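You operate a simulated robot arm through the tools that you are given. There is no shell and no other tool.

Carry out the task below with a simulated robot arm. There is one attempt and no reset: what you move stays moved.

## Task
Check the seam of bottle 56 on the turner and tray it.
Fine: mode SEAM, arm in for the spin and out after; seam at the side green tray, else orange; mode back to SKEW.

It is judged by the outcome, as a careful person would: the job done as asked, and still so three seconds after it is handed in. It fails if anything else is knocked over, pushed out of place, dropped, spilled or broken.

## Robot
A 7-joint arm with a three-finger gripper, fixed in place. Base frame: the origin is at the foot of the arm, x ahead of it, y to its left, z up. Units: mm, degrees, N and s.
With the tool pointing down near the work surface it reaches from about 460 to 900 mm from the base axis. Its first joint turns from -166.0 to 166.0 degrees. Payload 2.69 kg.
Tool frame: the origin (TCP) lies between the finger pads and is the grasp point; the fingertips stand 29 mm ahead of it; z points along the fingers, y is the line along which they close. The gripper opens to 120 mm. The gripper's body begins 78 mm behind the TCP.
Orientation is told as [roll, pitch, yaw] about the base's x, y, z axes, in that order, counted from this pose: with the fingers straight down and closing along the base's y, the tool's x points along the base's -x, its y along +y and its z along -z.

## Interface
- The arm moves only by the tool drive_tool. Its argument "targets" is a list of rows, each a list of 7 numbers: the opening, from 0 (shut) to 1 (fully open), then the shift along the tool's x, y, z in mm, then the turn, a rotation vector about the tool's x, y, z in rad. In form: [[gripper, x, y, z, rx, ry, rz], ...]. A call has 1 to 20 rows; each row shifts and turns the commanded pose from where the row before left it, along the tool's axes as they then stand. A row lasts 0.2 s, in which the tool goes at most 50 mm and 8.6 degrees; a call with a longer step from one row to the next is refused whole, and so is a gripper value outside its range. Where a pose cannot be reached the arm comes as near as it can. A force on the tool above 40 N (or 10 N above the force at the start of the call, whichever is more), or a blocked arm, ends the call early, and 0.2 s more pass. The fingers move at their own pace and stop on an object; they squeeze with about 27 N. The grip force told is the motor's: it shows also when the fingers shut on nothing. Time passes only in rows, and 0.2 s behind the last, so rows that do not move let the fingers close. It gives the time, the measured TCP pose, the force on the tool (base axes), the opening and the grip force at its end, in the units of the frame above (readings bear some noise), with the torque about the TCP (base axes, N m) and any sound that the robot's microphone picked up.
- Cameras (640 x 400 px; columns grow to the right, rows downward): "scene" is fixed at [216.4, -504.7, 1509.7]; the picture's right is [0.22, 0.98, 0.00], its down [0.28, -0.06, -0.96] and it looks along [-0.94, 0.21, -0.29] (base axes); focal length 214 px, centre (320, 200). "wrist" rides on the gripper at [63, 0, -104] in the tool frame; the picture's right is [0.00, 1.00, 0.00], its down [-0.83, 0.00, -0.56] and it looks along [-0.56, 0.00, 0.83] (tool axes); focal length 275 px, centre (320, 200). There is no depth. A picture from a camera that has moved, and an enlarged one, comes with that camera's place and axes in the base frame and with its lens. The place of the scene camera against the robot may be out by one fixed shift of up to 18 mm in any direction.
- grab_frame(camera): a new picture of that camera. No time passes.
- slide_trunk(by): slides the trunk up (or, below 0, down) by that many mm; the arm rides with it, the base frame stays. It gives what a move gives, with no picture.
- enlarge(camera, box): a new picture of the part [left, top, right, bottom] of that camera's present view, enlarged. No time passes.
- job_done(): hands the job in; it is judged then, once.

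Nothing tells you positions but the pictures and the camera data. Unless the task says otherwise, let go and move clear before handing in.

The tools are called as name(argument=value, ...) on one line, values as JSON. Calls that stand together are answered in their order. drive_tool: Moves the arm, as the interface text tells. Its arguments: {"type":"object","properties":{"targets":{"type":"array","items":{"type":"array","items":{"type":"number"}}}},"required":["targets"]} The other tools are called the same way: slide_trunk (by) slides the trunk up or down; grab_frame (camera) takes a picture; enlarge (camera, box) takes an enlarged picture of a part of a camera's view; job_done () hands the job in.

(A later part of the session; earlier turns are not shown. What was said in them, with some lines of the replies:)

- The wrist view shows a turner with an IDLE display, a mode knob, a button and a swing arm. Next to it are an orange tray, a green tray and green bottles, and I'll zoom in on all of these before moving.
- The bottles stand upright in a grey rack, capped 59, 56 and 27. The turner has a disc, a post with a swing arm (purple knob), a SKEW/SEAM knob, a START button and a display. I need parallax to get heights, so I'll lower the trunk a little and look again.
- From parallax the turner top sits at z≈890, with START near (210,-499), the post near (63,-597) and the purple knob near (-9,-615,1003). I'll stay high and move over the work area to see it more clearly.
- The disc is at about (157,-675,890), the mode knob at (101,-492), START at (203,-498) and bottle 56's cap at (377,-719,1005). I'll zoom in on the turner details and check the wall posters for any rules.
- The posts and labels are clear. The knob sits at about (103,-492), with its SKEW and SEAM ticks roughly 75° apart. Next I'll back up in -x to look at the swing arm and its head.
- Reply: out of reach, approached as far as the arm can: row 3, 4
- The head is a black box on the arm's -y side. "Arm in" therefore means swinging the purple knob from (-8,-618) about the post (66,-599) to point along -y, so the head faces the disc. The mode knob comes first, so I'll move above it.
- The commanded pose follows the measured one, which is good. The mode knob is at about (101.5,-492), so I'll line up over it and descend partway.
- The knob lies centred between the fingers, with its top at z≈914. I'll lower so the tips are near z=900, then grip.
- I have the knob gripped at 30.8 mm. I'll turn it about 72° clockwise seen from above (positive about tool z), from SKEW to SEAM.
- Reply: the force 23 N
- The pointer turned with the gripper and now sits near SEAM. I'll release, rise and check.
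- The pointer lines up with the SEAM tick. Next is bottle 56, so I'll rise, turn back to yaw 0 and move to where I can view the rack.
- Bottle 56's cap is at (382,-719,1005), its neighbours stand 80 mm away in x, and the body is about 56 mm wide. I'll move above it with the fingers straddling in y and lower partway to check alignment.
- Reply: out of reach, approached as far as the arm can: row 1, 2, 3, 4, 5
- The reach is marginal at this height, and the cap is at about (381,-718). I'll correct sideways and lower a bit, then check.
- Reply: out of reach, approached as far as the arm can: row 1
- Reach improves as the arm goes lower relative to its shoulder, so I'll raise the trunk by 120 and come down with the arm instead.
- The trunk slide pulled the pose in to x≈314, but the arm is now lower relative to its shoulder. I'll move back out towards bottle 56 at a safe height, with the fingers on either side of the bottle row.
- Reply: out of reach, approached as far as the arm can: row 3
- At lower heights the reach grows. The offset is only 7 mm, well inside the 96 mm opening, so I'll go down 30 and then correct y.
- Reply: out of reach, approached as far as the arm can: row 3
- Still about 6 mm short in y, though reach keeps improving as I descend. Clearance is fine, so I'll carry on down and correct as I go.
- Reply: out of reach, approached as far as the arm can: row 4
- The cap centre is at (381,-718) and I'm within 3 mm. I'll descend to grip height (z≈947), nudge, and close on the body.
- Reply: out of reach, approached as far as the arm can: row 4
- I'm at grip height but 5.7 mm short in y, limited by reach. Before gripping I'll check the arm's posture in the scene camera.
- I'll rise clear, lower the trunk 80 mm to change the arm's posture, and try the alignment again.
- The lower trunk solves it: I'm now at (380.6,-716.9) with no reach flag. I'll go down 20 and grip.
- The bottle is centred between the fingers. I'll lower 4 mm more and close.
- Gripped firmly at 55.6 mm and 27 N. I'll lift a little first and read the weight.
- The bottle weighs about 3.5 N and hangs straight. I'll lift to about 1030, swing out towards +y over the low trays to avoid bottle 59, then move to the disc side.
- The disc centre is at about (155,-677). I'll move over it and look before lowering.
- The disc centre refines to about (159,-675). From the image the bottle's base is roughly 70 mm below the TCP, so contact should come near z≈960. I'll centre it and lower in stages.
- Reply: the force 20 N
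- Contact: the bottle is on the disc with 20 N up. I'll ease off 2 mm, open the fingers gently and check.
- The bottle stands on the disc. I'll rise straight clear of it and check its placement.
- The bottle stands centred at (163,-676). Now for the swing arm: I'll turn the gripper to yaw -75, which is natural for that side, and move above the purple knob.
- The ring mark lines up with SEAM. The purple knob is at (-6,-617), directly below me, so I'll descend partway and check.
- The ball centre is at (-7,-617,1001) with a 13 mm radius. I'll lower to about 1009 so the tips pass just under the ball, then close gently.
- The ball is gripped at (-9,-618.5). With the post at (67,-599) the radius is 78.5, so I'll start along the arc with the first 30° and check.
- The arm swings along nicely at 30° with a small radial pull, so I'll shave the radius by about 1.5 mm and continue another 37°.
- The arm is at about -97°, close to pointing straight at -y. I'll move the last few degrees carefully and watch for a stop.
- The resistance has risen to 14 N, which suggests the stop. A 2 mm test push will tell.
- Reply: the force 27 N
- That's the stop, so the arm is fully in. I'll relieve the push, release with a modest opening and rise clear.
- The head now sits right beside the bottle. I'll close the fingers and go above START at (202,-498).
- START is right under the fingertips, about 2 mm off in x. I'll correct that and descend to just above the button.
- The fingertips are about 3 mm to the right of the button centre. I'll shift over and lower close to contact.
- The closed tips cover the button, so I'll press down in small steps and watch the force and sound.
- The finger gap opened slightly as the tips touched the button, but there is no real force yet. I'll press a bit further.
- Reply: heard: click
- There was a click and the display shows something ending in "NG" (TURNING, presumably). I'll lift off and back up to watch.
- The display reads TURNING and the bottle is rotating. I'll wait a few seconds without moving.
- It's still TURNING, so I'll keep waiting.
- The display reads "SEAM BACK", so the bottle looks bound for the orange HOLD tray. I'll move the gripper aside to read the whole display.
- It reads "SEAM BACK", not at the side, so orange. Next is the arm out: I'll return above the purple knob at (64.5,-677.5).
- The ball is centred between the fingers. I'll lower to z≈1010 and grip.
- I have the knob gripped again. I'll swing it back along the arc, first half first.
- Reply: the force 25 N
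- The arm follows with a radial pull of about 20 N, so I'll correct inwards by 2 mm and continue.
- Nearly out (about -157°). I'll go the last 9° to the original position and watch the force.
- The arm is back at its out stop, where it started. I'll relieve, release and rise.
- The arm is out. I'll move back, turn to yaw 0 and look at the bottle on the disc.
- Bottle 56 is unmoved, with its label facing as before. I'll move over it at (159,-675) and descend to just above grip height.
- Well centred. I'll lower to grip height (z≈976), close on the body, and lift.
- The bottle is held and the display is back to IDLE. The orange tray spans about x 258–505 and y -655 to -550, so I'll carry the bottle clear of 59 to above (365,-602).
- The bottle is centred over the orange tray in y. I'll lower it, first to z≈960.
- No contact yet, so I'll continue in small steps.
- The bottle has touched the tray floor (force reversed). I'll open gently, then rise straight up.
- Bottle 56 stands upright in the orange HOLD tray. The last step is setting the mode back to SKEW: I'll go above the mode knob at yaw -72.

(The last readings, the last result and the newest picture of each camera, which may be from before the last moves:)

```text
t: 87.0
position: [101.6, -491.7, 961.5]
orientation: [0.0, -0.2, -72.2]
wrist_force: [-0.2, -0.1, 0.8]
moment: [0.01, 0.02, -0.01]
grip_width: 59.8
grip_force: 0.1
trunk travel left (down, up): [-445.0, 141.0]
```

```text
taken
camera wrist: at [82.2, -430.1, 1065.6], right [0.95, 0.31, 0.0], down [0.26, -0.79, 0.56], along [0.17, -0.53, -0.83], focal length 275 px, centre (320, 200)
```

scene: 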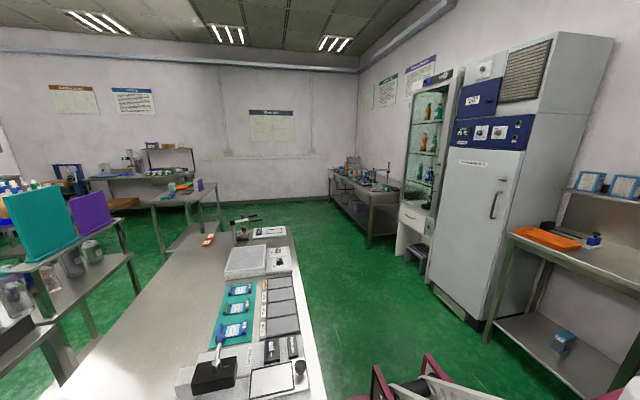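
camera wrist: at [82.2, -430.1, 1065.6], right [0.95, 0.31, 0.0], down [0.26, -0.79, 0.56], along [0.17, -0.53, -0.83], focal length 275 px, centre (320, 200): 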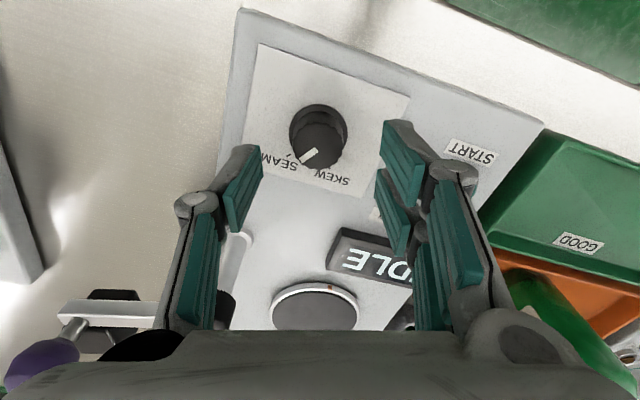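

The knob is centred between the fingers. I'll descend, grip, and turn back counter-clockwise.

drive_tool(targets=[[0.5, 0, 0, 16, 0, 0, 0], [0.5, 0, 0, 15.5, 0, 0, 0], [0.2, 0, 0, 0, 0, 0, 0], [0, 0, 0, 0, 0, 0, 0], [0, 0, 0, 0, 0, 0, 0]])

grab_frame(camera="wrist")

```text
t: 88.2
position: [99.5, -493.1, 930.3]
orientation: [-0.1, -0.1, -72.3]
wrist_force: [-8.9, -1.9, -4.9]
moment: [-0.67, 0.15, -0.02]
grip_width: 30.7
grip_force: 44.8
trunk travel left (down, up): [-445.0, 141.0]
```

```text
taken
camera wrist: at [81.3, -431.5, 1034.7], right [0.95, 0.31, 0.0], down [0.26, -0.79, 0.56], along [0.17, -0.53, -0.83], focal length 275 px, centre (320, 200)
```

wrist: 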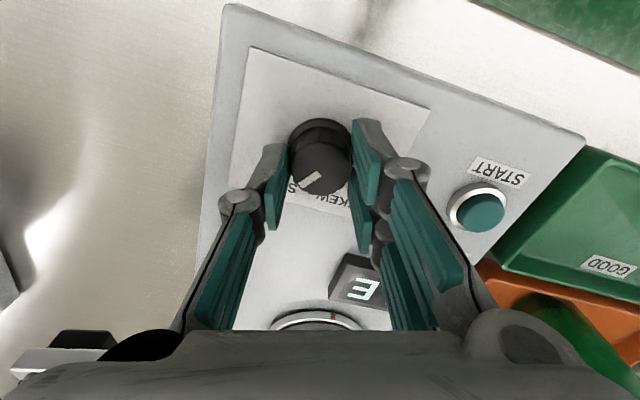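

drive_tool(targets=[[0, 0, 0, 0, 0, 0, -0.14], [0, 0, 0, 0, 0, 0, -0.14], [0, 0, 0, 0, 0, 0, -0.14], [0, 0, 0, 0, 0, 0, -0.14], [0, 0, 0, 0, 0, 0, -0.14], [0, 0, 0, 0, 0, 0, -0.14], [0, 0, 0, 0, 0, 0, -0.14], [0, 0, 0, 0, 0, 0, -0.14], [0, 0, 0, 0, 0, 0, -0.14], [0, 0, 0, 0, 0, 0, 0]])

grab_frame(camera="wrist")

```text
t: 90.4
position: [100.8, -491.5, 930.6]
orientation: [-0.1, 0.0, 0.1]
wrist_force: [-7.8, 3.3, 0.9]
moment: [0.01, -0.06, -0.44]
grip_width: 30.9
grip_force: 44.6
trunk travel left (down, up): [-445.0, 141.0]
```

```text
taken
camera wrist: at [38.6, -491.9, 1034.8], right [-0.01, 1.0, 0.0], down [0.83, 0.0, 0.56], along [0.56, 0.0, -0.83], focal length 275 px, centre (320, 200)
```

wrist: 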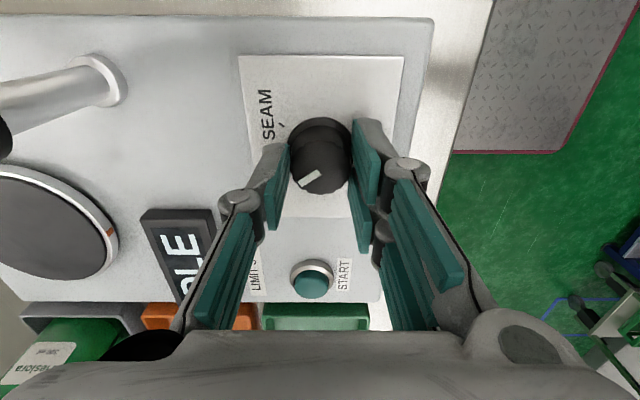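

The pointer is back where it started. I'll release, rise clear and verify the setting and the whole scene.

drive_tool(targets=[[0.35, 0, 0, 0, 0, 0, 0], [0.5, 0, 0, 0, 0, 0, 0], [0.5, 0, 0, -30, 0, 0, 0], [0.5, 0, 0, -45, 0, 0, 0], [0.5, 0, 0, -45, 0, 0, 0], [0.5, 0, 0, -45, 0, 0, 0], [0.5, 0, 0, 0, 0, 0, 0]])

enlarge(camera="wrist", box=[220, 20, 420, 200])

grab_frame(camera="wrist")

```text
t: 92.0
position: [99.7, -492.8, 1095.4]
orientation: [0.0, 0.0, -0.1]
wrist_force: [0.4, 0.1, -0.9]
moment: [-0.01, 0.03, 0.04]
grip_width: 60.0
grip_force: 0.2
trunk travel left (down, up): [-445.0, 141.0]
```

```text
2.22 times, centred on (320, 110) of wrist
camera zoom: at [37.1, -492.9, 1199.6], right [0.0, 1.0, 0.0], down [0.83, 0.0, 0.56], along [0.56, 0.0, -0.83], focal length 612 px, centre (320, 400)
```

zoom: 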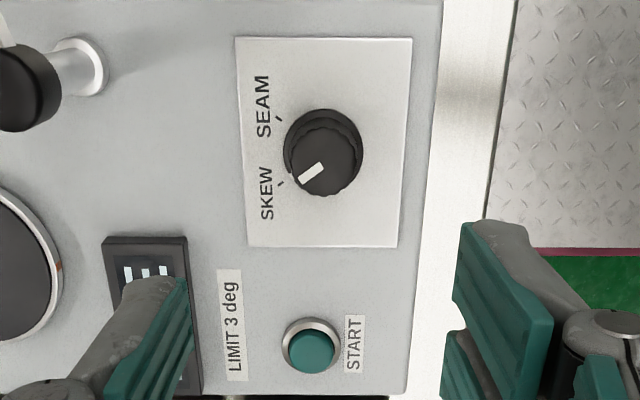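

```text
taken
camera wrist: at [37.1, -492.9, 1199.6], right [0.0, 1.0, 0.0], down [0.83, 0.0, 0.56], along [0.56, 0.0, -0.83], focal length 275 px, centre (320, 200)
```

wrist: 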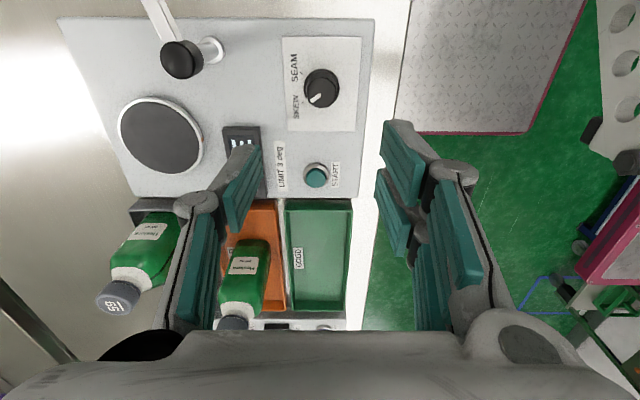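

The mode is back on SKEW, the display is on IDLE and the swing arm is out. Bottle 56 stands upright in the orange HOLD tray and the gripper is clear, so I'm handing in.

job_done()

```text
The job is handed in.
```

I checked bottle 56 on the turner. The display read "SEAM BACK", so the seam is not at the side and I put the bottle in the orange HOLD tray, where it stands upright.

- **Mode:** it was set to SEAM for the check and is now back on SKEW. The display shows IDLE.
- **Arm:** it was in for the spin, up against its stop, and is back at its out position.
- **Other items:** nothing was knocked or moved that I could see. Bottles 59 and 27 are still in the rack.

The gripper is clear of everything, and the job is handed in.
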